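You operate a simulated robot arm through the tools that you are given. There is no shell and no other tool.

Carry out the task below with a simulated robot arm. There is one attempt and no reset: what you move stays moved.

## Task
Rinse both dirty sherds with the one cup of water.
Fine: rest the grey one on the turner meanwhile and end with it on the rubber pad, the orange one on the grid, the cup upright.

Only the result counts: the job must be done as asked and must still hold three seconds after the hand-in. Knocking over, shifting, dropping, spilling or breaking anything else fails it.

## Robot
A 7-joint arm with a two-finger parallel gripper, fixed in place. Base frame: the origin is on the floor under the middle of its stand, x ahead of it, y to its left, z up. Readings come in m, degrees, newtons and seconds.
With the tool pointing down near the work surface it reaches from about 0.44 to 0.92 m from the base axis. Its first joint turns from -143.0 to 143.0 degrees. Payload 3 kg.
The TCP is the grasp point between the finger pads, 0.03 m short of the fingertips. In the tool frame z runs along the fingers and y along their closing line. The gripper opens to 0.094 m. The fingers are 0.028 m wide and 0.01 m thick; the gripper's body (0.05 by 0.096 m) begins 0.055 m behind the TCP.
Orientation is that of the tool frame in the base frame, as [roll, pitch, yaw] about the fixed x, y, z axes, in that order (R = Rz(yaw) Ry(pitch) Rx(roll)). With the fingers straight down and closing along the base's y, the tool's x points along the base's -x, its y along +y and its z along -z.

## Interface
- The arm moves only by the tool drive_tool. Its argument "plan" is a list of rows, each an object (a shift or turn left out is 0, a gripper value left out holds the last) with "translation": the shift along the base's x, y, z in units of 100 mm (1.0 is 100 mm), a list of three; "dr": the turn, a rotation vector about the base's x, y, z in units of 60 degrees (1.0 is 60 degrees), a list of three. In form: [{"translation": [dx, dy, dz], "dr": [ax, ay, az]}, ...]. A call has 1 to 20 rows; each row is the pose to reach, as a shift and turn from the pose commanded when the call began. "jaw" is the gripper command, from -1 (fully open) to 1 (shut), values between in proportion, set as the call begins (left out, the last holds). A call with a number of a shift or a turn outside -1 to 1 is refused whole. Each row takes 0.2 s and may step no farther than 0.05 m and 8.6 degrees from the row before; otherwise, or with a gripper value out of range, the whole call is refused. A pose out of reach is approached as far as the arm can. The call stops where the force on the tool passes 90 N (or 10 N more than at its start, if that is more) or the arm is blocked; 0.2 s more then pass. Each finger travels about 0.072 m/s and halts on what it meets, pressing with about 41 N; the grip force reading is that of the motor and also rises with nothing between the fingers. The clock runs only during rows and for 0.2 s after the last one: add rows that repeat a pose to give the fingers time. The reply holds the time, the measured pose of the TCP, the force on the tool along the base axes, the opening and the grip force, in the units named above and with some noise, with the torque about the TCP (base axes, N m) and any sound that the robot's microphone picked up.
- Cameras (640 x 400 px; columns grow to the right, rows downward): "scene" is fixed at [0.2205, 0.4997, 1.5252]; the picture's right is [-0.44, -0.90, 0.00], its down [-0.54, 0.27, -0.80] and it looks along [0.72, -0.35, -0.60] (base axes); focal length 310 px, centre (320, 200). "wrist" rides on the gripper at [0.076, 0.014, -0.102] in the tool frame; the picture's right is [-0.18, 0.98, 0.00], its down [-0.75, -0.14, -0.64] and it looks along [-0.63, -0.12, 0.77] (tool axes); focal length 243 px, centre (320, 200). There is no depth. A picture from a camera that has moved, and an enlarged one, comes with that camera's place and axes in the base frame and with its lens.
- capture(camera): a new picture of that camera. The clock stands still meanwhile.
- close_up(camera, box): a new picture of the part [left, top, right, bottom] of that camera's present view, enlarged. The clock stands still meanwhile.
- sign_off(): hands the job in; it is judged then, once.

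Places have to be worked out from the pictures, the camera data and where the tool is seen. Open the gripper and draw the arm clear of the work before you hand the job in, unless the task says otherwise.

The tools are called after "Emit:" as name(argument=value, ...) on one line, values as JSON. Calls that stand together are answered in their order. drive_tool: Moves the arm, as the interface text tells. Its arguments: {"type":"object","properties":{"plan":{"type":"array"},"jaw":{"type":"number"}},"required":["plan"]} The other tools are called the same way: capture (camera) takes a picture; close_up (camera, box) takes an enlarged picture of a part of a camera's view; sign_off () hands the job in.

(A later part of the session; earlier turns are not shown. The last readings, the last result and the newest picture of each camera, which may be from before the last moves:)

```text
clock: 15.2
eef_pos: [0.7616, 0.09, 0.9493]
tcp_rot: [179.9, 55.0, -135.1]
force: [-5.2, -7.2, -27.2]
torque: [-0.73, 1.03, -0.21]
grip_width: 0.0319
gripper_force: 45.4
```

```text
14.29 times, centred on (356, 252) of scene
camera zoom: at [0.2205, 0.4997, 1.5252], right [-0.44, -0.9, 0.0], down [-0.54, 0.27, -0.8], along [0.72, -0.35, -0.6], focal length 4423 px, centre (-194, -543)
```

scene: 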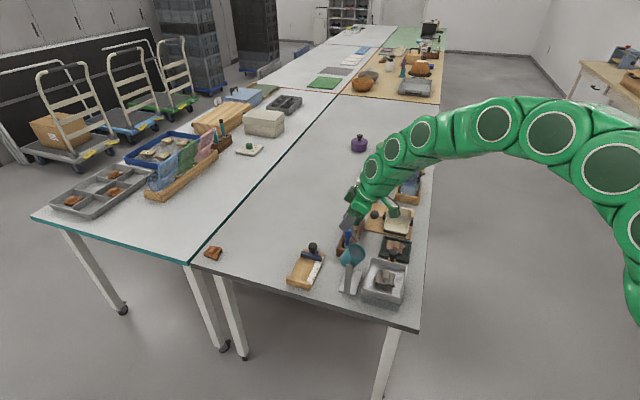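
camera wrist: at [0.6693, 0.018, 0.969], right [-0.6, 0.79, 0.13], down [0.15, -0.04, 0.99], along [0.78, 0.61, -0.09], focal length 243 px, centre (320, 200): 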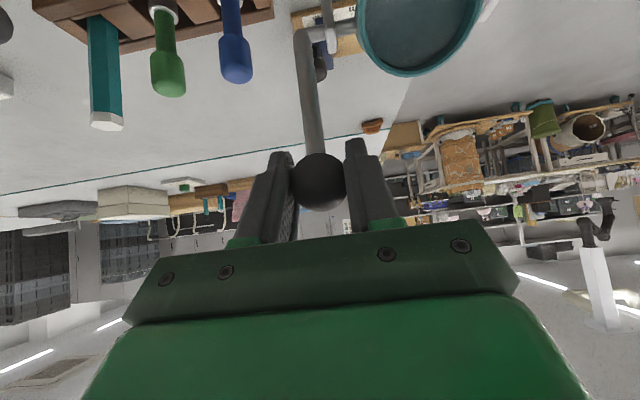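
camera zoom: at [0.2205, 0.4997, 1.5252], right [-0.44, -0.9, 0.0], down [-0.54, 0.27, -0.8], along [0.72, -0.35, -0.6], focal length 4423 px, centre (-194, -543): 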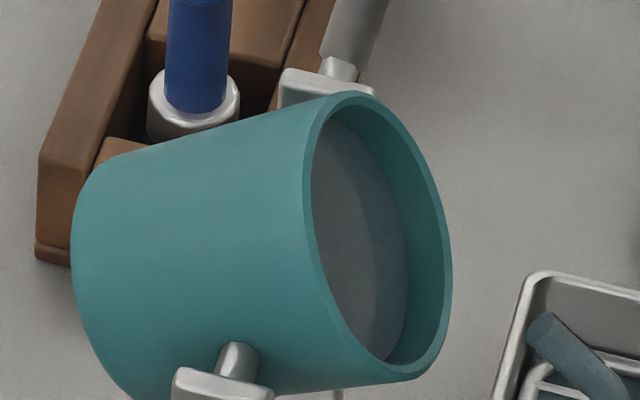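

The stream flows onto the grey sherd again and rinse water shows in the basin. I hold a moment longer, relieving the load slightly, and compare the level.

Emit:
drive_tool(plan=[{"translation": [0.0, 0.0, -0.01]}])

Emit:
close_up(camera="scene", box=[335, 230, 415, 300])

Emit:
close_up(camera="scene", box=[340, 238, 372, 266])

Emit:
close_up(camera="scene", box=[365, 260, 405, 290])

```text
clock: 15.6
eef_pos: [0.7617, 0.0909, 0.9504]
tcp_rot: [180.0, 55.0, -135.0]
force: [-1.7, -9.3, -29.7]
torque: [-0.85, 0.81, -0.05]
grip_width: 0.0317
gripper_force: 44.7
```

```text
5.71 times, centred on (375, 265) of scene
camera zoom: at [0.2205, 0.4997, 1.5252], right [-0.44, -0.9, 0.0], down [-0.54, 0.27, -0.8], along [0.72, -0.35, -0.6], focal length 1769 px, centre (6, -171)
```

zoom: 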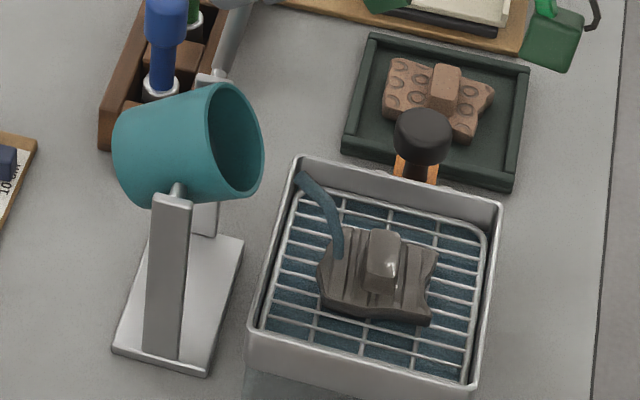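

```text
14.29 times, centred on (356, 252) of scene
camera zoom: at [0.2205, 0.4997, 1.5252], right [-0.44, -0.9, 0.0], down [-0.54, 0.27, -0.8], along [0.72, -0.35, -0.6], focal length 4423 px, centre (-194, -543)
```

zoom: 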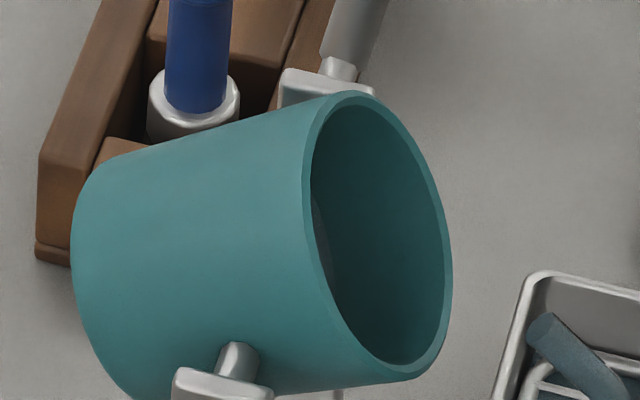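

```text
13.33 times, centred on (385, 275) of scene
camera zoom: at [0.2205, 0.4997, 1.5252], right [-0.44, -0.9, 0.0], down [-0.54, 0.27, -0.8], along [0.72, -0.35, -0.6], focal length 4128 px, centre (-547, -800)
```

zoom: 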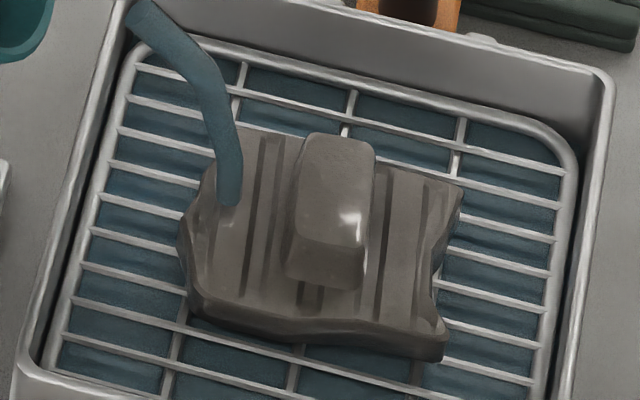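

The level suddenly dropped a lot within 0.4 s, so the flow is fast. I tip the cup back at once to stop the pour.

Emit:
drive_tool(plan=[{"translation": [0.148, 0.148, -0.01], "dr": [-0.1, 0.1, 0]}, {"translation": [0.279, 0.279, -0.045], "dr": [-0.2, 0.2, 0]}, {"translation": [0.382, 0.382, -0.105], "dr": [-0.298, 0.298, 0]}, {"translation": [0.476, 0.476, -0.195], "dr": [-0.396, 0.396, 0]}])

Emit:
close_up(camera="scene", box=[335, 230, 415, 300])

Emit:
close_up(camera="scene", box=[338, 236, 370, 264])

```text
clock: 16.6
eef_pos: [0.8099, 0.1389, 0.9329]
tcp_rot: [-179.8, 21.4, -134.9]
force: [7.8, 6.5, 27.0]
torque: [-0.74, 0.31, 0.35]
grip_width: 0.0316
gripper_force: 44.6
```

```text
5.71 times, centred on (375, 265) of scene
camera zoom: at [0.2205, 0.4997, 1.5252], right [-0.44, -0.9, 0.0], down [-0.54, 0.27, -0.8], along [0.72, -0.35, -0.6], focal length 1769 px, centre (6, -171)
```

zoom: 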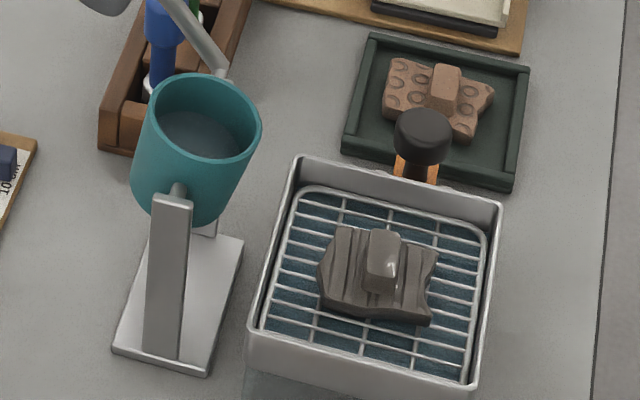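

```text
14.29 times, centred on (354, 250) of scene
camera zoom: at [0.2205, 0.4997, 1.5252], right [-0.44, -0.9, 0.0], down [-0.54, 0.27, -0.8], along [0.72, -0.35, -0.6], focal length 4423 px, centre (-166, -514)
```

zoom: 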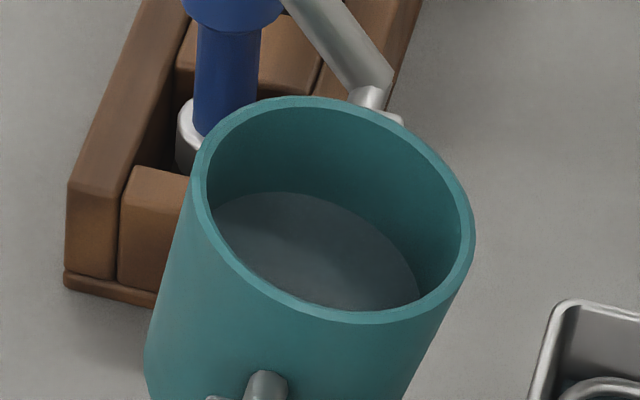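

The cup is back near upright with the pour stopped; I estimate about 60% of the water remains (level ~21 mm below rim versus ~6 mm at first). I inspect the grey sherd for remaining dirt.

Emit:
close_up(camera="scene", box=[373, 264, 397, 286])

Emit:
close_up(camera="scene", box=[385, 236, 409, 256])

Emit:
close_up(camera="scene", box=[340, 255, 425, 315])

```text
16.00 times, centred on (385, 275) of scene
camera zoom: at [0.2205, 0.4997, 1.5252], right [-0.44, -0.9, 0.0], down [-0.54, 0.27, -0.8], along [0.72, -0.35, -0.6], focal length 4954 px, centre (-720, -1000)
```

zoom: 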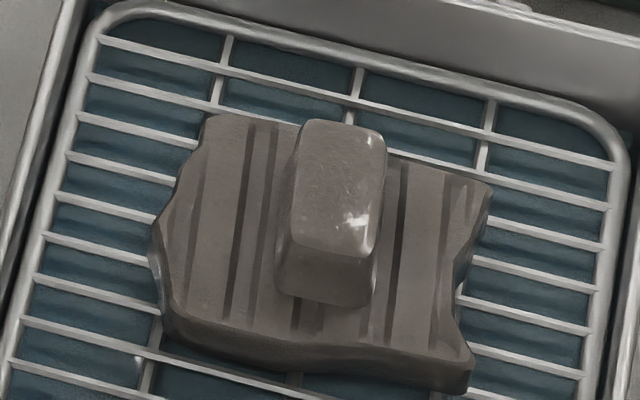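

```text
16.00 times, centred on (397, 246) of scene
camera zoom: at [0.2205, 0.4997, 1.5252], right [-0.44, -0.9, 0.0], down [-0.54, 0.27, -0.8], along [0.72, -0.35, -0.6], focal length 4954 px, centre (-912, -536)
```

zoom: 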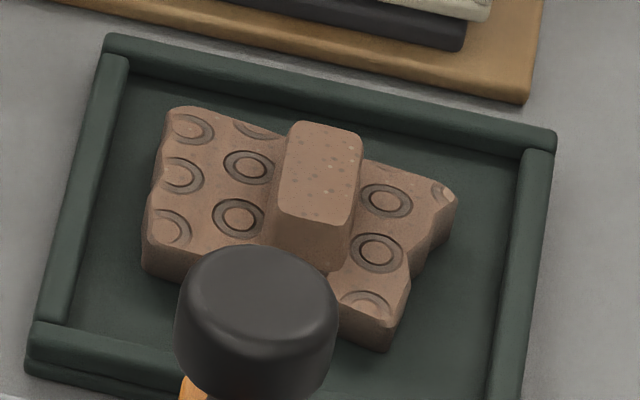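

```text
6.67 times, centred on (382, 285) of scene
camera zoom: at [0.2205, 0.4997, 1.5252], right [-0.44, -0.9, 0.0], down [-0.54, 0.27, -0.8], along [0.72, -0.35, -0.6], focal length 2064 px, centre (-97, -367)
```

zoom: 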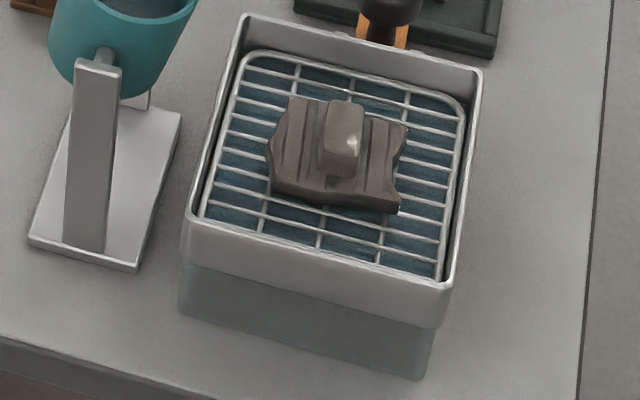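

The grey sherd looks wet and clean all over. I bring the lever back to the upright position to measure the remaining water against the first picture.

Emit:
drive_tool(plan=[{"translation": [0.039, 0.039, -0.055], "dr": [-0.0848, 0.0848, 0]}, {"translation": [0.077, 0.077, -0.116], "dr": [-0.1697, 0.1697, 0]}, {"translation": [0.077, 0.077, -0.116], "dr": [-0.2522, 0.2522, 0]}, {"translation": [0.077, 0.077, -0.116], "dr": [-0.2522, 0.2522, 0]}])

Emit:
close_up(camera="scene", box=[328, 210, 368, 260])

Emit:
close_up(camera="scene", box=[325, 210, 415, 310])

Emit:
close_up(camera="scene", box=[338, 236, 370, 264])

```text
clock: 17.6
eef_pos: [0.8171, 0.1459, 0.9197]
tcp_rot: [-179.9, 0.2, -135.0]
force: [38.6, 18.0, 20.3]
torque: [0.65, -0.96, -0.03]
grip_width: 0.0316
gripper_force: 44.7
```

```text
8.00 times, centred on (348, 235) of scene
camera zoom: at [0.2205, 0.4997, 1.5252], right [-0.44, -0.9, 0.0], down [-0.54, 0.27, -0.8], along [0.72, -0.35, -0.6], focal length 2477 px, centre (96, -80)
```

zoom: 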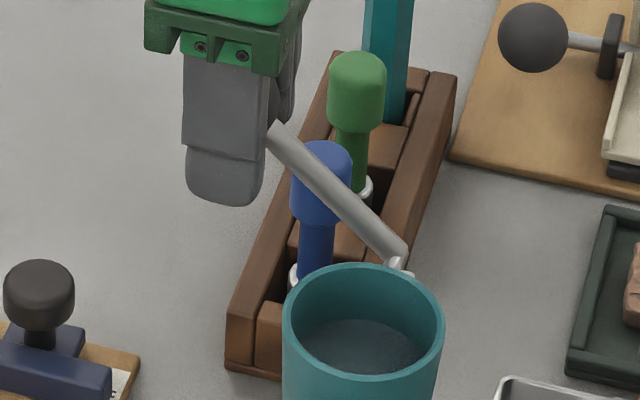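

```text
4.00 times, centred on (370, 260) of scene
camera zoom: at [0.2205, 0.4997, 1.5252], right [-0.44, -0.9, 0.0], down [-0.54, 0.27, -0.8], along [0.72, -0.35, -0.6], focal length 1238 px, centre (120, -40)
```

zoom: 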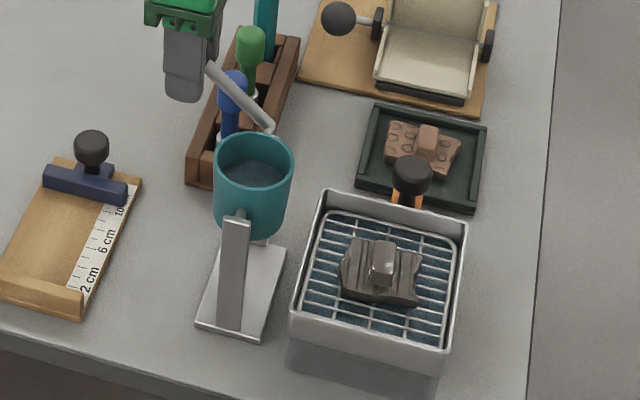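

```text
14.29 times, centred on (354, 250) of scene
camera zoom: at [0.2205, 0.4997, 1.5252], right [-0.44, -0.9, 0.0], down [-0.54, 0.27, -0.8], along [0.72, -0.35, -0.6], focal length 4423 px, centre (-166, -514)
```

zoom: 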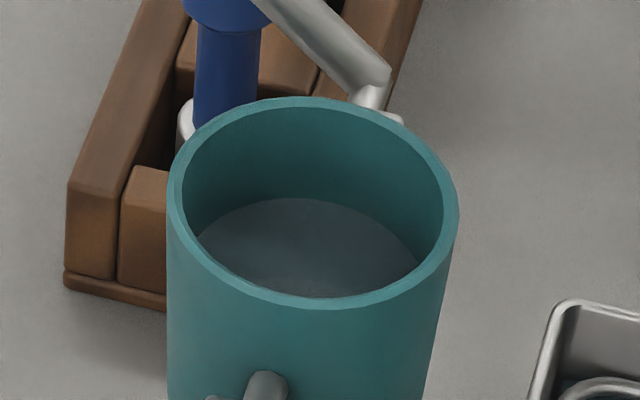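

The cup is upright with roughly half of its water left – a fair split. I ease the residual load on the lever before letting go.

Emit:
drive_tool(plan=[{"translation": [0.0105, 0.0035, 0.015]}, {"translation": [0.0105, 0.0035, 0.015]}])

```text
clock: 18.2
eef_pos: [0.8165, 0.1446, 0.9192]
tcp_rot: [179.9, -0.1, -135.0]
force: [16.3, 13.2, -2.3]
torque: [0.95, -0.91, 0.12]
grip_width: 0.0317
gripper_force: 45.3
```

The load is lower now. I open the fingers around the ball and check the cup stays upright.

Emit:
drive_tool(plan=[{"translation": [0, 0, 0]}, {"translation": [0, 0, 0]}], jaw=-0.19)

Emit:
close_up(camera="scene", box=[328, 210, 368, 260])

Emit:
close_up(camera="wrist", box=[200, 0, 520, 250])

```text
clock: 18.8
eef_pos: [0.8175, 0.1444, 0.921]
tcp_rot: [180.0, 0.0, -134.9]
force: [-0.1, 0.3, -0.3]
torque: [0.01, 0.02, -0.01]
grip_width: 0.0561
gripper_force: 0.0
```

```text
8.00 times, centred on (348, 235) of scene
camera zoom: at [0.2205, 0.4997, 1.5252], right [-0.44, -0.9, 0.0], down [-0.54, 0.27, -0.8], along [0.72, -0.35, -0.6], focal length 2477 px, centre (96, -80)
```

zoom: 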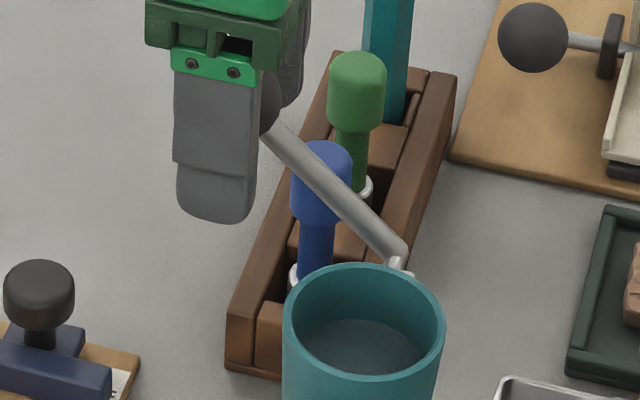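

```text
1.60 times, centred on (360, 125) of wrist
camera zoom: at [0.7542, 0.1019, 1.0235], right [-0.56, 0.83, 0.0], down [0.63, 0.43, 0.64], along [0.53, 0.36, -0.77], focal length 388 px, centre (256, 320)
```

zoom: 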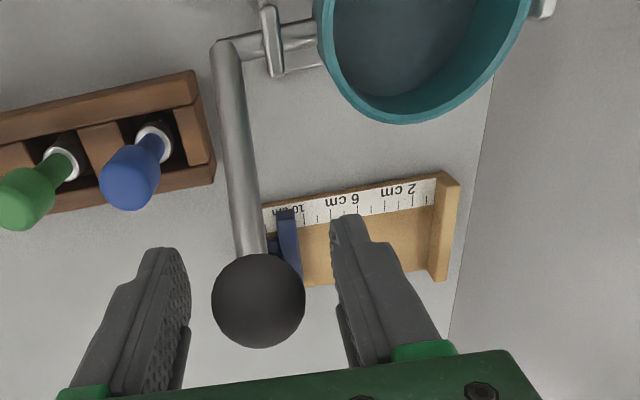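

The cup stands upright, the stand has not moved, and the force is zero. I lift straight up off the ball.

Emit:
drive_tool(plan=[{"translation": [0, 0, 0.3]}, {"translation": [0, 0, 0.65]}, {"translation": [0, 0, 1.0]}])

Emit:
drive_tool(plan=[{"translation": [0, 0, 0.3], "dr": [0, 0, -0.13]}, {"translation": [-0.1, -0.05, 0.5], "dr": [0, 0, -0.26]}, {"translation": [-0.3, -0.13, 0.6], "dr": [0, 0, -0.39]}, {"translation": [-0.5, -0.22, 0.6], "dr": [0, 0, -0.52]}, {"translation": [-0.7, -0.31, 0.6], "dr": [0, 0, -0.65]}, {"translation": [-0.85, -0.4, 0.6], "dr": [0, 0, -0.78]}, {"translation": [-1.0, -0.45, 0.6], "dr": [0, 0, -0.9]}, {"translation": [-1.0, -0.45, 0.6], "dr": [0, 0, -1.0]}])

Emit:
drive_tool(plan=[{"translation": [-0.2, -0.08, 0.0], "dr": [0, 0, -0.125]}, {"translation": [-0.4, -0.16, 0.0], "dr": [0, 0, -0.25]}, {"translation": [-0.57, -0.25, 0.0], "dr": [0, 0, -0.375]}, {"translation": [-0.57, -0.25, 0.0], "dr": [0, 0, -0.5]}, {"translation": [-0.57, -0.25, 0.0], "dr": [0, 0, -0.5]}])

Emit:
capture(camera="wrist")

Emit:
capture(camera="scene")

```text
clock: 19.6
eef_pos: [0.8178, 0.1468, 1.0223]
tcp_rot: [179.9, 0.0, -135.0]
force: [-0.2, -0.4, 0.5]
torque: [-0.01, 0.0, 0.01]
grip_width: 0.0557
gripper_force: 0.0
```

```text
clock: 21.4
eef_pos: [0.7171, 0.1009, 1.0799]
tcp_rot: [179.9, 0.0, 164.9]
force: [-0.3, 0.6, -0.1]
torque: [-0.02, -0.02, 0.03]
grip_width: 0.0561
gripper_force: 0.1
```

```text
clock: 22.6
eef_pos: [0.6597, 0.0758, 1.0822]
tcp_rot: [179.9, 0.0, 134.8]
force: [-0.8, 0.0, -0.5]
torque: [-0.01, 0.02, 0.01]
grip_width: 0.0559
gripper_force: 0.1
```

```text
taken
camera wrist: at [0.6172, 0.1399, 1.1836], right [0.83, 0.56, 0.0], down [0.43, -0.63, 0.64], along [0.36, -0.53, -0.77], focal length 243 px, centre (320, 200)
```

wrist: 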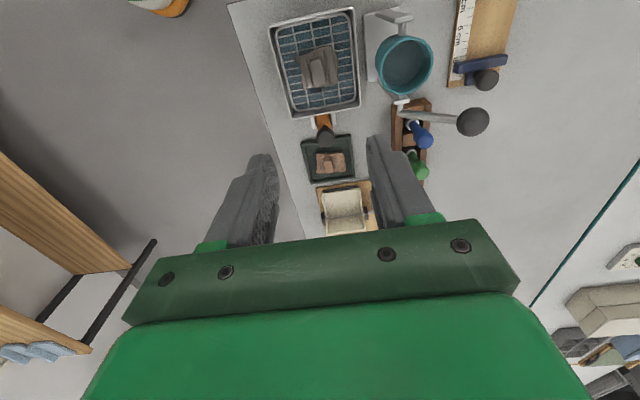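

```text
taken
```

scene: 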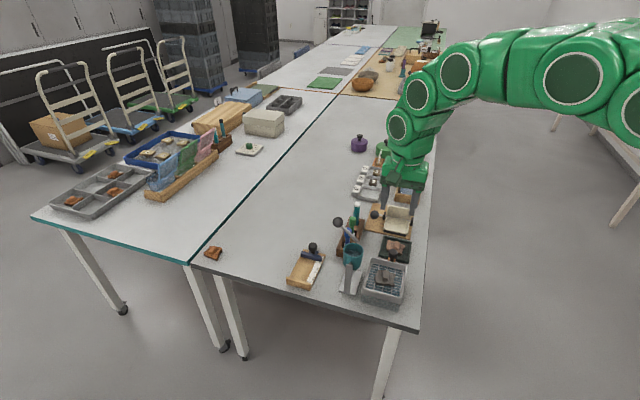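

All work items are in view and aligned now. I enlarge the grid/sherd and the pad/turner area for precise positions.

Emit:
close_up(camera="wrist", box=[265, 5, 365, 120])

Emit:
close_up(camera="wrist", box=[285, 105, 385, 240])

```text
3.48 times, centred on (315, 62) of wrist
camera zoom: at [0.6172, 0.1399, 1.1836], right [0.83, 0.56, 0.0], down [0.43, -0.63, 0.64], along [0.36, -0.53, -0.77], focal length 844 px, centre (337, 678)
```

zoom: 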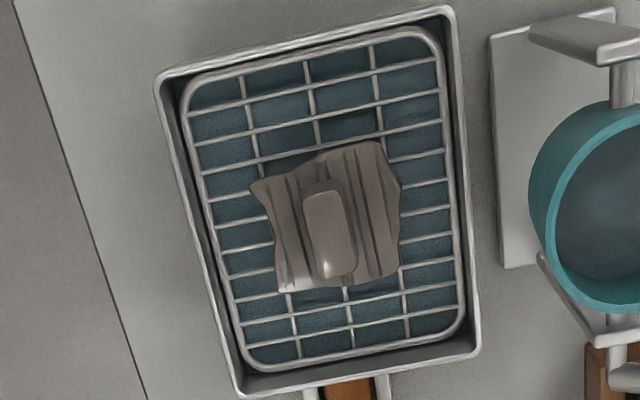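

```text
2.96 times, centred on (335, 172) of wrist
camera zoom: at [0.6172, 0.1399, 1.1836], right [0.83, 0.56, 0.0], down [0.43, -0.63, 0.64], along [0.36, -0.53, -0.77], focal length 719 px, centre (276, 282)
```

zoom: 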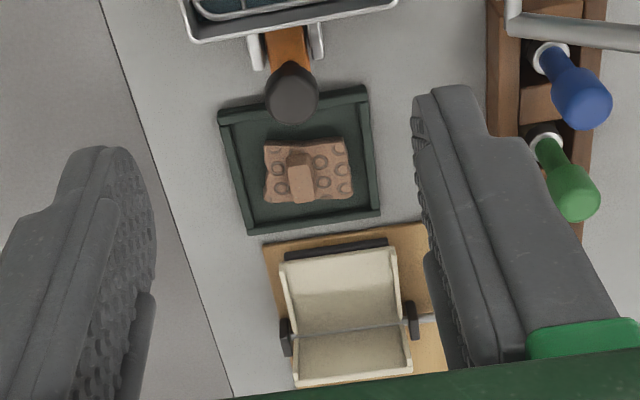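

The grey sherd's block is at about (0.659, 0.0735) with its top at z ≈ 0.82, aligned with the tray; the fingers will close across its narrow side. I narrow the jaw to 40 mm and come down in stages.

Emit:
drive_tool(plan=[{"translation": [-0.005, -0.02, -0.35]}, {"translation": [-0.005, -0.02, -0.7]}, {"translation": [-0.005, -0.02, -1.0]}, {"translation": [-0.005, -0.02, -1.0]}], jaw=0.149)

Emit:
drive_tool(plan=[{"translation": [0, 0, -0.4]}, {"translation": [0, 0, -0.8]}, {"translation": [0, 0, -0.8]}])

Emit:
capture(camera="wrist")

Emit:
close_up(camera="scene", box=[345, 235, 425, 305])

```text
clock: 23.6
eef_pos: [0.6598, 0.0732, 0.9807]
tcp_rot: [-180.0, 0.0, 135.0]
force: [-0.5, 0.0, -0.7]
torque: [0.02, -0.02, 0.03]
grip_width: 0.0401
gripper_force: 0.1
```

```text
clock: 24.4
eef_pos: [0.6607, 0.074, 0.9011]
tcp_rot: [180.0, 0.0, 134.9]
force: [0.4, 0.7, 0.3]
torque: [0.0, 0.0, 0.0]
grip_width: 0.0401
gripper_force: 0.0
```

```text
taken
camera wrist: at [0.6169, 0.1376, 1.003], right [0.82, 0.57, 0.0], down [0.43, -0.63, 0.64], along [0.36, -0.53, -0.77], focal length 243 px, centre (320, 200)
```

wrist: 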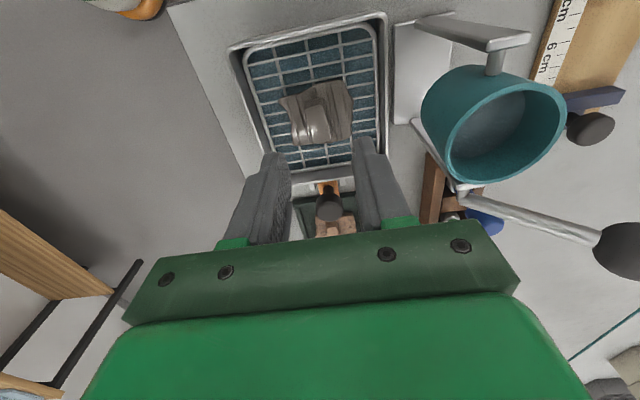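

```text
5.71 times, centred on (385, 270) of scene
camera zoom: at [0.2205, 0.4997, 1.5252], right [-0.44, -0.9, 0.0], down [-0.54, 0.27, -0.8], along [0.72, -0.35, -0.6], focal length 1769 px, centre (-51, -200)
```

zoom: 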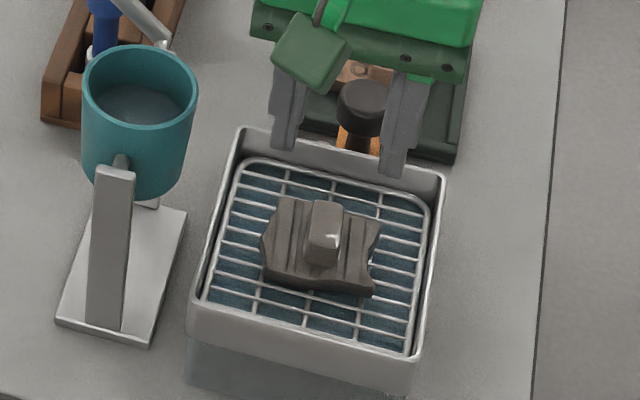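

I zoom in on the block between the fingers to refine the centring.

Emit:
close_up(camera="wrist", box=[260, 60, 380, 180])

```text
3.33 times, centred on (320, 120) of wrist
camera zoom: at [0.6169, 0.1376, 1.003], right [0.82, 0.57, 0.0], down [0.43, -0.63, 0.64], along [0.36, -0.53, -0.77], focal length 809 px, centre (320, 467)
```

zoom: 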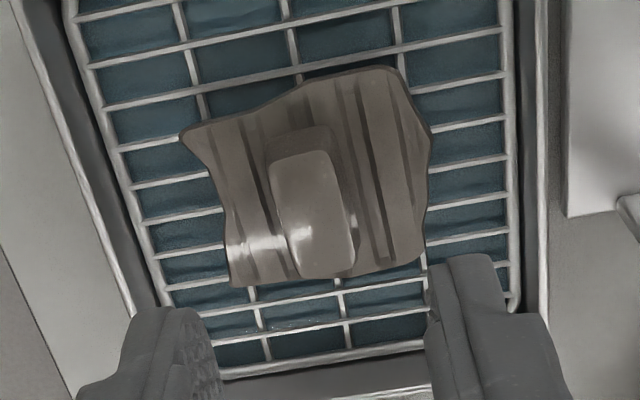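

The block's centre is at e2 ≈ 0.517, about 1.2 mm off the tool centre. I correct and descend so that the fingertips end just above the sherd's body.

Emit:
drive_tool(plan=[{"translation": [-0.016, -0.002, -0.2]}, {"translation": [-0.016, -0.002, -0.4]}, {"translation": [-0.016, -0.002, -0.55]}, {"translation": [-0.016, -0.002, -0.61]}, {"translation": [-0.016, -0.002, -0.61]}])

Emit:
close_up(camera="scene", box=[365, 250, 405, 290])

Emit:
close_up(camera="wrist", box=[240, 100, 400, 240])

```text
clock: 25.6
eef_pos: [0.6577, 0.0729, 0.8404]
tcp_rot: [179.9, 0.2, 135.1]
force: [0.8, -0.5, 0.6]
torque: [0.0, 0.0, 0.0]
grip_width: 0.04
gripper_force: 0.1
```

```text
10.00 times, centred on (385, 270) of scene
camera zoom: at [0.2205, 0.4997, 1.5252], right [-0.44, -0.9, 0.0], down [-0.54, 0.27, -0.8], along [0.72, -0.35, -0.6], focal length 3096 px, centre (-330, -500)
```

zoom: 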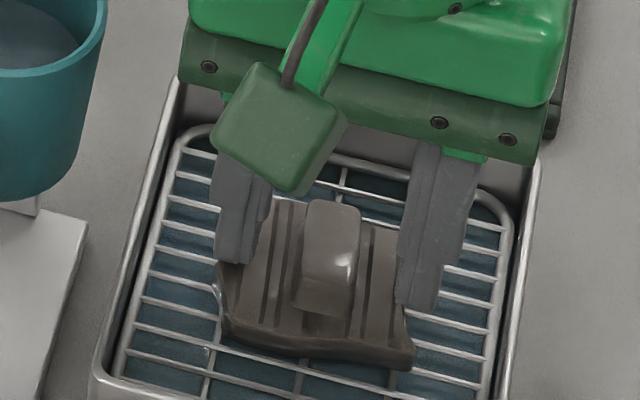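

```text
2.86 times, centred on (320, 170) of wrist
camera zoom: at [0.6145, 0.1377, 0.9421], right [0.83, 0.56, 0.0], down [0.43, -0.63, 0.64], along [0.36, -0.53, -0.77], focal length 693 px, centre (320, 286)
```

zoom: 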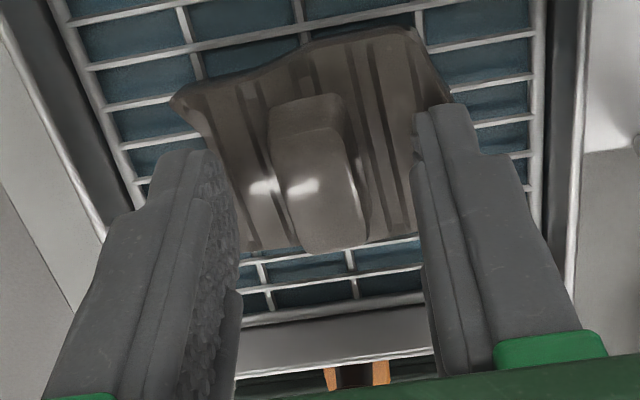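

The fingers straddle the block with tips slightly above the body. I go 1.5 mm lower and close.

Emit:
drive_tool(plan=[{"translation": [0, 0, -0.015]}, {"translation": [0, 0, -0.015]}])

Emit:
drive_tool(plan=[{"translation": [0, 0, 0]}, {"translation": [0, 0, 0]}, {"translation": [0, 0, 0]}], jaw=1)

Emit:
close_up(camera="scene", box=[365, 250, 405, 290])

```text
clock: 26.2
eef_pos: [0.6581, 0.0727, 0.8372]
tcp_rot: [-180.0, 0.0, 135.0]
force: [-0.5, -0.5, -0.5]
torque: [-0.01, 0.01, 0.01]
grip_width: 0.0399
gripper_force: 0.0
```

```text
clock: 27.0
eef_pos: [0.6587, 0.0734, 0.8391]
tcp_rot: [-180.0, 0.2, 135.1]
force: [1.2, -0.2, 0.8]
torque: [-0.01, -0.03, 0.0]
grip_width: 0.0162
gripper_force: 41.3
```

```text
10.00 times, centred on (385, 270) of scene
camera zoom: at [0.2205, 0.4997, 1.5252], right [-0.44, -0.9, 0.0], down [-0.54, 0.27, -0.8], along [0.72, -0.35, -0.6], focal length 3096 px, centre (-330, -500)
```

zoom: 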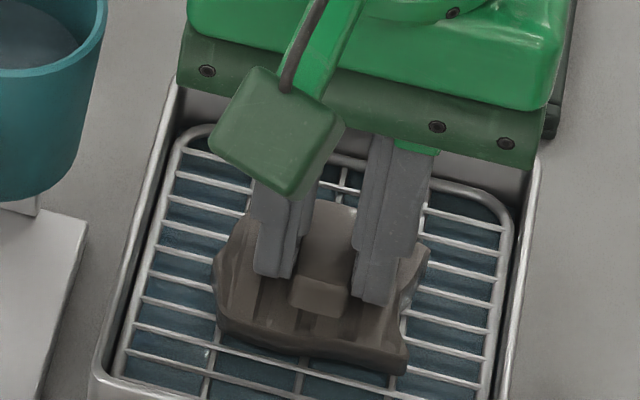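

The block is held at 16 mm width with 41 N. I lift slowly and check that the sherd comes along.

Emit:
drive_tool(plan=[{"translation": [0, 0, 0.08]}, {"translation": [0, 0, 0.2]}, {"translation": [0, 0, 0.4]}, {"translation": [0, 0, 0.6]}])

Emit:
close_up(camera="scene", box=[335, 210, 425, 310])

Emit:
close_up(camera="wrist", box=[220, 60, 440, 240])

```text
clock: 28.0
eef_pos: [0.6575, 0.0731, 0.8982]
tcp_rot: [-179.9, 0.0, 135.0]
force: [-0.3, 0.8, -0.2]
torque: [-0.02, 0.03, 0.02]
grip_width: 0.0
gripper_force: 33.5
```

```text
4.00 times, centred on (380, 260) of scene
camera zoom: at [0.2205, 0.4997, 1.5252], right [-0.44, -0.9, 0.0], down [-0.54, 0.27, -0.8], along [0.72, -0.35, -0.6], focal length 1238 px, centre (80, -40)
```

zoom: 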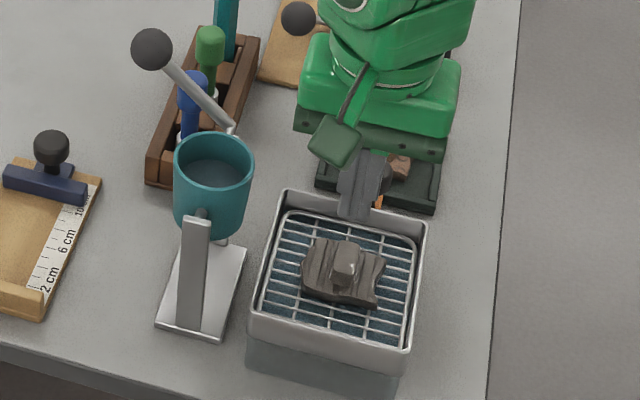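

```text
2.22 times, centred on (330, 150) of wrist
camera zoom: at [0.6137, 0.138, 1.0015], right [0.82, 0.57, 0.0], down [0.43, -0.63, 0.64], along [0.36, -0.53, -0.77], focal length 539 px, centre (298, 311)
```

zoom: 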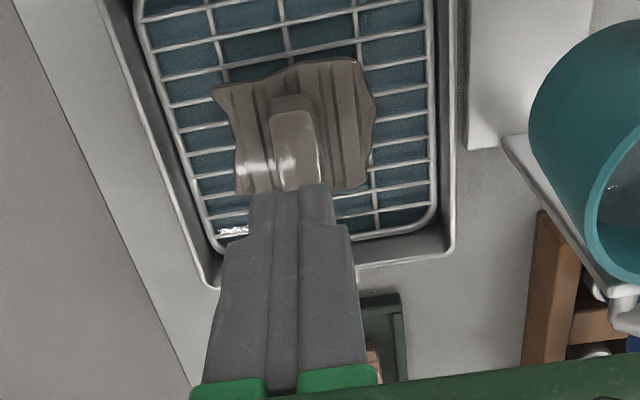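

The fingers slipped off; the sherd is still in place on the grid. Re-triangulating the block's top gives z ≈ 0.815, so I gripped only a few millimetres. I reopen and go deeper, watching the force for contact with the body.

Emit:
drive_tool(plan=[{"translation": [0, 0, 0]}, {"translation": [0, 0, 0]}, {"translation": [0, 0, -0.25]}, {"translation": [0, 0, -0.5]}, {"translation": [0, 0, -0.61]}, {"translation": [0, 0, -0.61]}], jaw=0.149)

Emit:
drive_tool(plan=[{"translation": [0, 0, -0.01]}, {"translation": [0, 0, -0.02]}, {"translation": [0, 0, -0.03]}])

Emit:
close_up(camera="scene", box=[365, 250, 405, 290])

Emit:
close_up(camera="wrist", box=[240, 100, 400, 240])

```text
clock: 29.4
eef_pos: [0.6587, 0.0754, 0.8385]
tcp_rot: [-180.0, 0.1, 135.1]
force: [-0.1, -0.4, -0.5]
torque: [-0.04, -0.01, 0.01]
grip_width: 0.0396
gripper_force: 0.0
```

```text
clock: 30.2
eef_pos: [0.6586, 0.0745, 0.8365]
tcp_rot: [179.8, 0.2, 135.0]
force: [-9.2, 0.9, 50.7]
torque: [0.58, 0.04, 0.08]
grip_width: 0.0391
gripper_force: 0.1
```

```text
10.00 times, centred on (385, 270) of scene
camera zoom: at [0.2205, 0.4997, 1.5252], right [-0.44, -0.9, 0.0], down [-0.54, 0.27, -0.8], along [0.72, -0.35, -0.6], focal length 3096 px, centre (-330, -500)
```

zoom: 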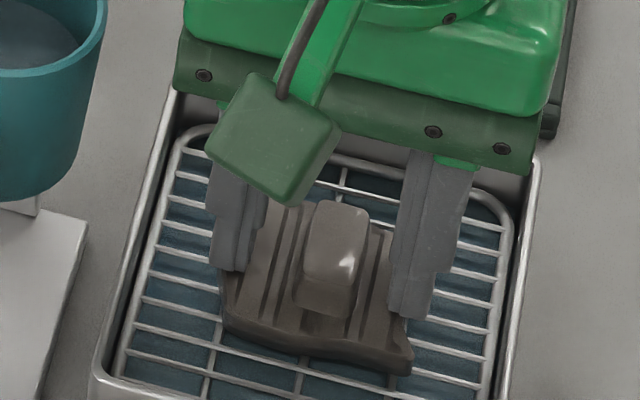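

```text
2.86 times, centred on (320, 170) of wrist
camera zoom: at [0.6146, 0.1389, 0.939], right [0.82, 0.57, 0.0], down [0.43, -0.63, 0.64], along [0.37, -0.53, -0.76], focal length 693 px, centre (320, 286)
```

zoom: 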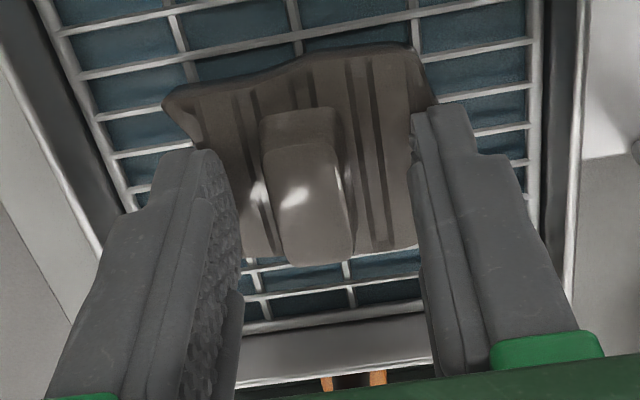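

At about tip z ≈ 0.806 the fingertips touch the sherd's body (50 N), so I back off 2 mm right away, pre-close near the block, and then settle with light contact before gripping.

Emit:
drive_tool(plan=[{"translation": [0, 0, 0.03]}, {"translation": [0, 0, 0.03]}], jaw=0.149)

Emit:
drive_tool(plan=[{"translation": [0, 0, 0]}, {"translation": [0, 0, 0]}], jaw=0.49)

Emit:
close_up(camera="wrist", box=[260, 110, 380, 210])

Emit:
close_up(camera="scene", box=[370, 256, 400, 284])

```text
clock: 30.8
eef_pos: [0.6577, 0.0745, 0.8376]
tcp_rot: [-180.0, 0.0, 135.0]
force: [2.5, 0.4, 9.6]
torque: [0.23, -0.2, -0.03]
grip_width: 0.0411
gripper_force: 1.2
```

```text
clock: 31.4
eef_pos: [0.6581, 0.074, 0.8378]
tcp_rot: [-179.9, 0.1, 135.1]
force: [-1.7, -0.7, 7.9]
torque: [0.13, -0.22, -0.03]
grip_width: 0.0278
gripper_force: 3.1
```

```text
4.00 times, centred on (320, 160) of wrist
camera zoom: at [0.6145, 0.1382, 0.9399], right [0.82, 0.57, 0.0], down [0.43, -0.63, 0.64], along [0.36, -0.53, -0.77], focal length 970 px, centre (320, 360)
```

zoom: 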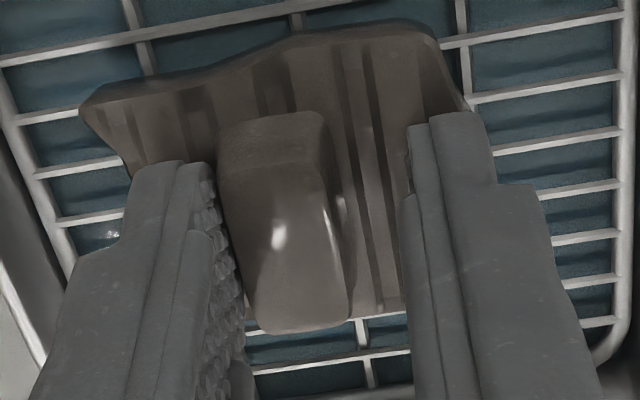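

```text
14.29 times, centred on (385, 270) of scene
camera zoom: at [0.2205, 0.4997, 1.5252], right [-0.44, -0.9, 0.0], down [-0.54, 0.27, -0.8], along [0.72, -0.35, -0.6], focal length 4423 px, centre (-609, -800)
```

zoom: 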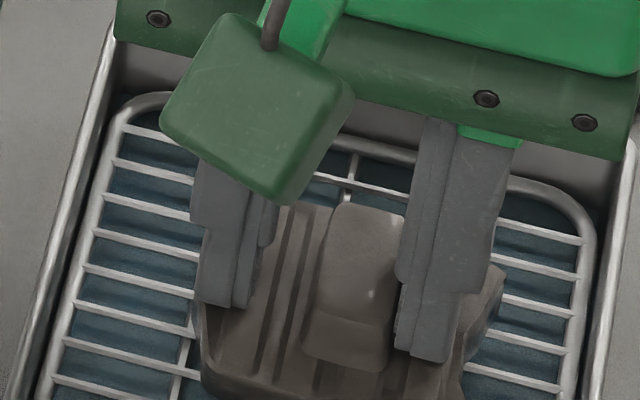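

The block now sits about 5 mm toward the −e2 side of the tool axis (left finger already touching). I raise 2 mm, shift the tool by that amount, and look again before gripping.

Emit:
drive_tool(plan=[{"translation": [0, 0, 0.02]}, {"translation": [-0.02, -0.02, 0.02]}, {"translation": [-0.038, -0.038, 0.02]}, {"translation": [-0.038, -0.038, 0.02]}], jaw=0.36)

Emit:
close_up(camera="wrist", box=[260, 110, 380, 210])

Emit:
close_up(camera="scene", box=[360, 250, 410, 300])

```text
clock: 32.4
eef_pos: [0.6541, 0.0692, 0.8394]
tcp_rot: [179.9, 0.1, 135.0]
force: [0.4, 1.0, 0.2]
torque: [-0.02, -0.02, -0.01]
grip_width: 0.03
gripper_force: 0.2
```

```text
4.00 times, centred on (320, 160) of wrist
camera zoom: at [0.6102, 0.1337, 0.9421], right [0.83, 0.56, 0.0], down [0.43, -0.63, 0.64], along [0.36, -0.53, -0.77], focal length 970 px, centre (320, 360)
```

zoom: 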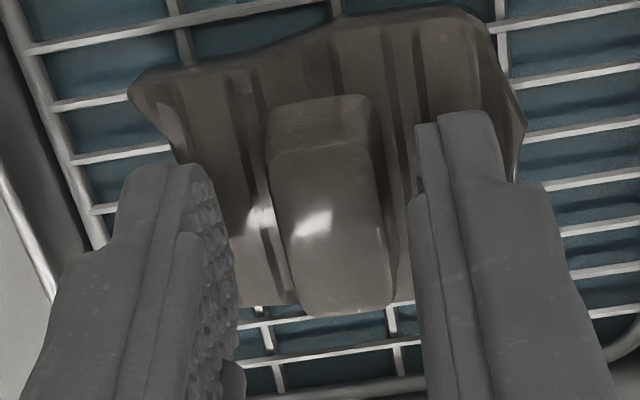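

```text
8.00 times, centred on (385, 275) of scene
camera zoom: at [0.2205, 0.4997, 1.5252], right [-0.44, -0.9, 0.0], down [-0.54, 0.27, -0.8], along [0.72, -0.35, -0.6], focal length 2477 px, centre (-200, -400)
```

zoom: 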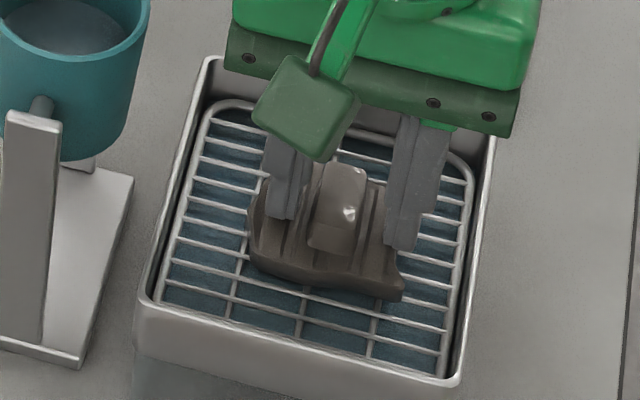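

The block is now centred between the fingers (both laterally and along its length). I descend in 1 mm steps to light contact.

Emit:
drive_tool(plan=[{"translation": [0, 0, -0.01]}, {"translation": [0, 0, -0.02]}, {"translation": [0, 0, -0.025]}], jaw=0.45)

```text
clock: 33.2
eef_pos: [0.6553, 0.0696, 0.8386]
tcp_rot: [180.0, 0.0, 135.0]
force: [0.6, -1.6, 10.8]
torque: [0.15, -0.1, 0.01]
grip_width: 0.0253
gripper_force: 0.2
```

Light contact (11 N) with the body. I close fully and then lift only a few millimetres to test the hold.

Emit:
drive_tool(plan=[{"translation": [0, 0, 0]}, {"translation": [0, 0, 0]}, {"translation": [0, 0, 0]}], jaw=1)

Emit:
drive_tool(plan=[{"translation": [0, 0, 0.01]}, {"translation": [0, 0, 0.02]}, {"translation": [0, 0, 0.03]}])

Emit:
close_up(camera="wrist", box=[260, 110, 380, 210])

Emit:
close_up(camera="scene", box=[360, 250, 410, 300])

```text
clock: 34.0
eef_pos: [0.6547, 0.0701, 0.8367]
tcp_rot: [180.0, 0.1, 135.0]
force: [-3.5, -7.2, 24.2]
torque: [-0.02, 0.04, 0.0]
grip_width: 0.0159
gripper_force: 40.1
```

```text
clock: 34.8
eef_pos: [0.6542, 0.0692, 0.8396]
tcp_rot: [-179.9, 0.0, 134.9]
force: [0.2, -0.4, 0.1]
torque: [0.01, -0.01, -0.02]
grip_width: 0.0159
gripper_force: 40.4
```

```text
4.00 times, centred on (320, 160) of wrist
camera zoom: at [0.6104, 0.1339, 0.9417], right [0.82, 0.57, 0.0], down [0.43, -0.63, 0.64], along [0.36, -0.53, -0.77], focal length 970 px, centre (320, 360)
```

zoom: 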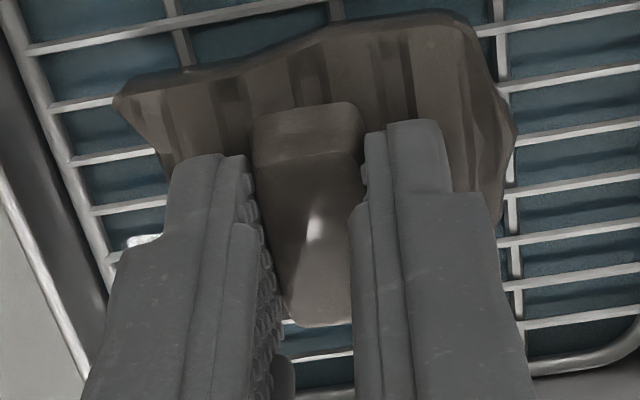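

```text
8.00 times, centred on (385, 275) of scene
camera zoom: at [0.2205, 0.4997, 1.5252], right [-0.44, -0.9, 0.0], down [-0.54, 0.27, -0.8], along [0.72, -0.35, -0.6], focal length 2477 px, centre (-200, -400)
```

zoom: 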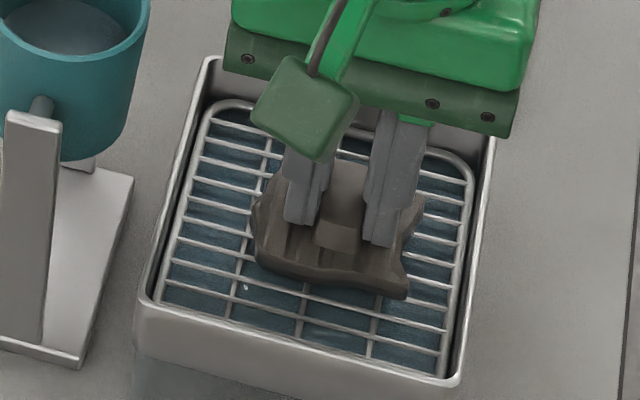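

Width holds at 16 mm with zero load. I lift another centimetre slowly.

Emit:
drive_tool(plan=[{"translation": [0, 0, 0.02]}, {"translation": [0, 0, 0.04]}, {"translation": [0, 0, 0.06]}, {"translation": [0, 0, 0.08]}, {"translation": [0, 0, 0.1]}])

Emit:
close_up(camera="scene", box=[360, 250, 410, 300])

Emit:
close_up(camera="wrist", box=[260, 110, 380, 210])

```text
clock: 36.0
eef_pos: [0.6543, 0.0712, 0.8502]
tcp_rot: [-180.0, 0.0, 135.0]
force: [-0.1, -0.3, -0.1]
torque: [0.03, 0.05, -0.01]
grip_width: 0.016
gripper_force: 41.1
```

```text
8.00 times, centred on (385, 275) of scene
camera zoom: at [0.2205, 0.4997, 1.5252], right [-0.44, -0.9, 0.0], down [-0.54, 0.27, -0.8], along [0.72, -0.35, -0.6], focal length 2477 px, centre (-200, -400)
```

zoom: 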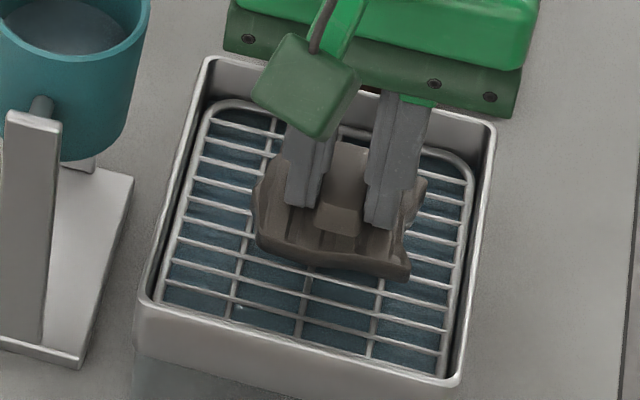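

```text
4.00 times, centred on (320, 160) of wrist
camera zoom: at [0.6105, 0.135, 0.9519], right [0.83, 0.56, 0.0], down [0.43, -0.63, 0.64], along [0.36, -0.53, -0.77], focal length 970 px, centre (320, 360)
```

zoom: 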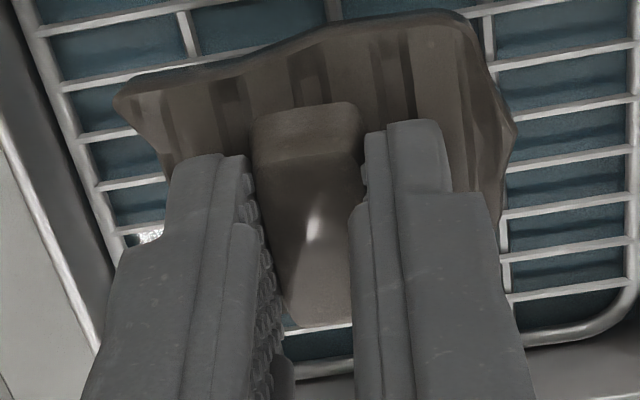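

The sherd comes up with the gripper. I raise it to a safe height and carry it along the table axis toward the turner.

Emit:
drive_tool(plan=[{"translation": [0, 0, 0.2]}, {"translation": [0, 0, 0.4]}, {"translation": [0, 0, 0.6]}, {"translation": [0, 0, 0.75]}])

Emit:
drive_tool(plan=[{"translation": [0.15, -0.15, 0]}, {"translation": [0.4, -0.4, 0]}, {"translation": [0.65, -0.65, 0]}, {"translation": [0.85, -0.85, 0]}, {"translation": [1.0, -1.0, 0]}])

Emit:
capture(camera="wrist")

Emit:
close_up(camera="scene", box=[330, 180, 430, 310])

```text
clock: 37.0
eef_pos: [0.6537, 0.0711, 0.9237]
tcp_rot: [-180.0, 0.1, 135.0]
force: [-0.6, 0.4, -1.8]
torque: [0.01, -0.01, -0.02]
grip_width: 0.0158
gripper_force: 41.2
```

```text
clock: 38.2
eef_pos: [0.7554, -0.0299, 0.9269]
tcp_rot: [180.0, 0.0, 135.0]
force: [-0.3, 0.7, -0.6]
torque: [0.01, -0.03, 0.01]
grip_width: 0.0156
gripper_force: 41.0
```

```text
taken
camera wrist: at [0.7119, 0.0355, 1.0285], right [0.82, 0.57, 0.0], down [0.43, -0.63, 0.64], along [0.36, -0.53, -0.77], focal length 243 px, centre (320, 200)
```

wrist: 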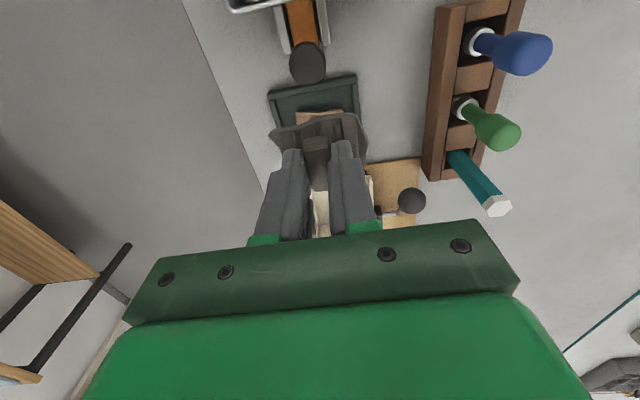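

```text
3.08 times, centred on (380, 245) of scene
camera zoom: at [0.2205, 0.4997, 1.5252], right [-0.44, -0.9, 0.0], down [-0.54, 0.27, -0.8], along [0.72, -0.35, -0.6], focal length 953 px, centre (135, 62)
```

zoom: 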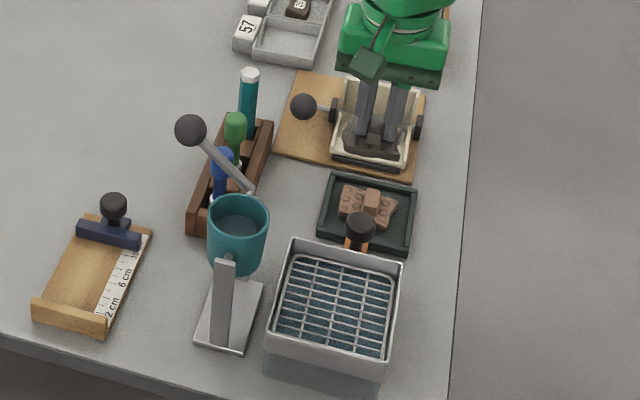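

The sherd is held securely. I move on above the turner's flat leaf.

Emit:
drive_tool(plan=[{"translation": [0.25, -0.23, 0]}, {"translation": [0.5, -0.47, 0]}, {"translation": [0.75, -0.72, 0]}, {"translation": [1.0, -0.96, 0]}, {"translation": [1.0, -0.96, -0.2]}, {"translation": [1.0, -0.96, -0.3]}, {"translation": [1.0, -0.96, -0.3]}])

Emit:
capture(camera="wrist")

Emit:
close_up(camera="scene", box=[365, 195, 425, 245])

```text
clock: 39.8
eef_pos: [0.8549, -0.1254, 0.8972]
tcp_rot: [-179.9, 0.0, 134.9]
force: [-0.3, -0.4, -0.4]
torque: [-0.03, 0.01, 0.02]
grip_width: 0.0159
gripper_force: 41.3
```

```text
taken
camera wrist: at [0.8116, -0.0614, 0.999], right [0.82, 0.57, 0.0], down [0.43, -0.63, 0.64], along [0.36, -0.53, -0.77], focal length 243 px, centre (320, 200)
```

wrist: 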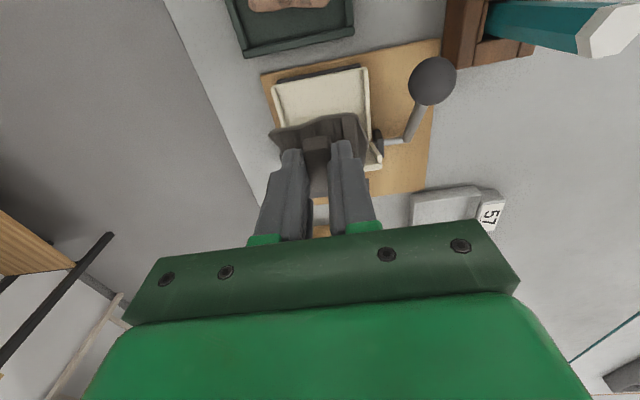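

```text
8.00 times, centred on (395, 220) of scene
camera zoom: at [0.2205, 0.4997, 1.5252], right [-0.44, -0.9, 0.0], down [-0.54, 0.27, -0.8], along [0.72, -0.35, -0.6], focal length 2477 px, centre (-280, 40)
```

zoom: 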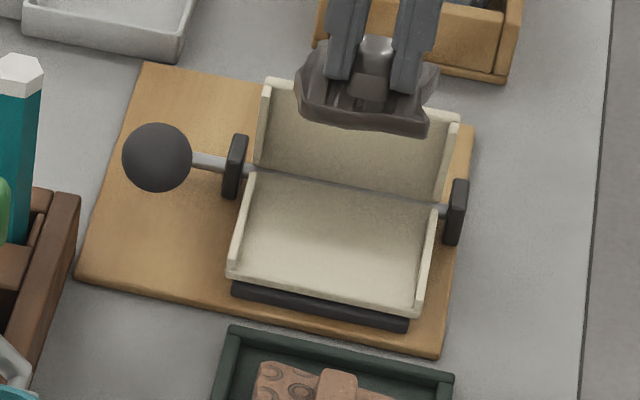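

I enlarge the turner under the held sherd to check the alignment before lowering.

Emit:
close_up(camera="wrist", box=[250, 50, 450, 190])

```text
2.86 times, centred on (350, 120) of wrist
camera zoom: at [0.8116, -0.0614, 0.999], right [0.82, 0.57, 0.0], down [0.43, -0.63, 0.64], along [0.36, -0.53, -0.77], focal length 693 px, centre (234, 429)
```

zoom: 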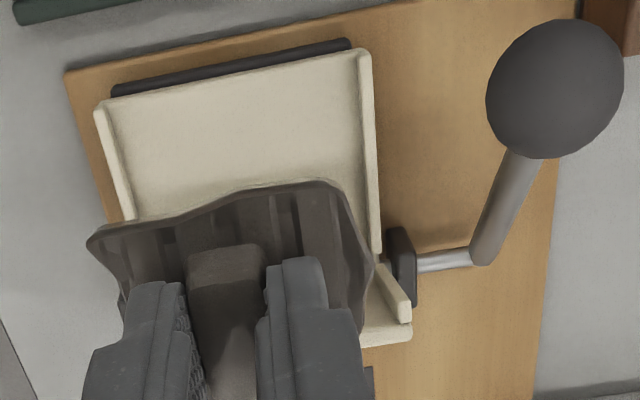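

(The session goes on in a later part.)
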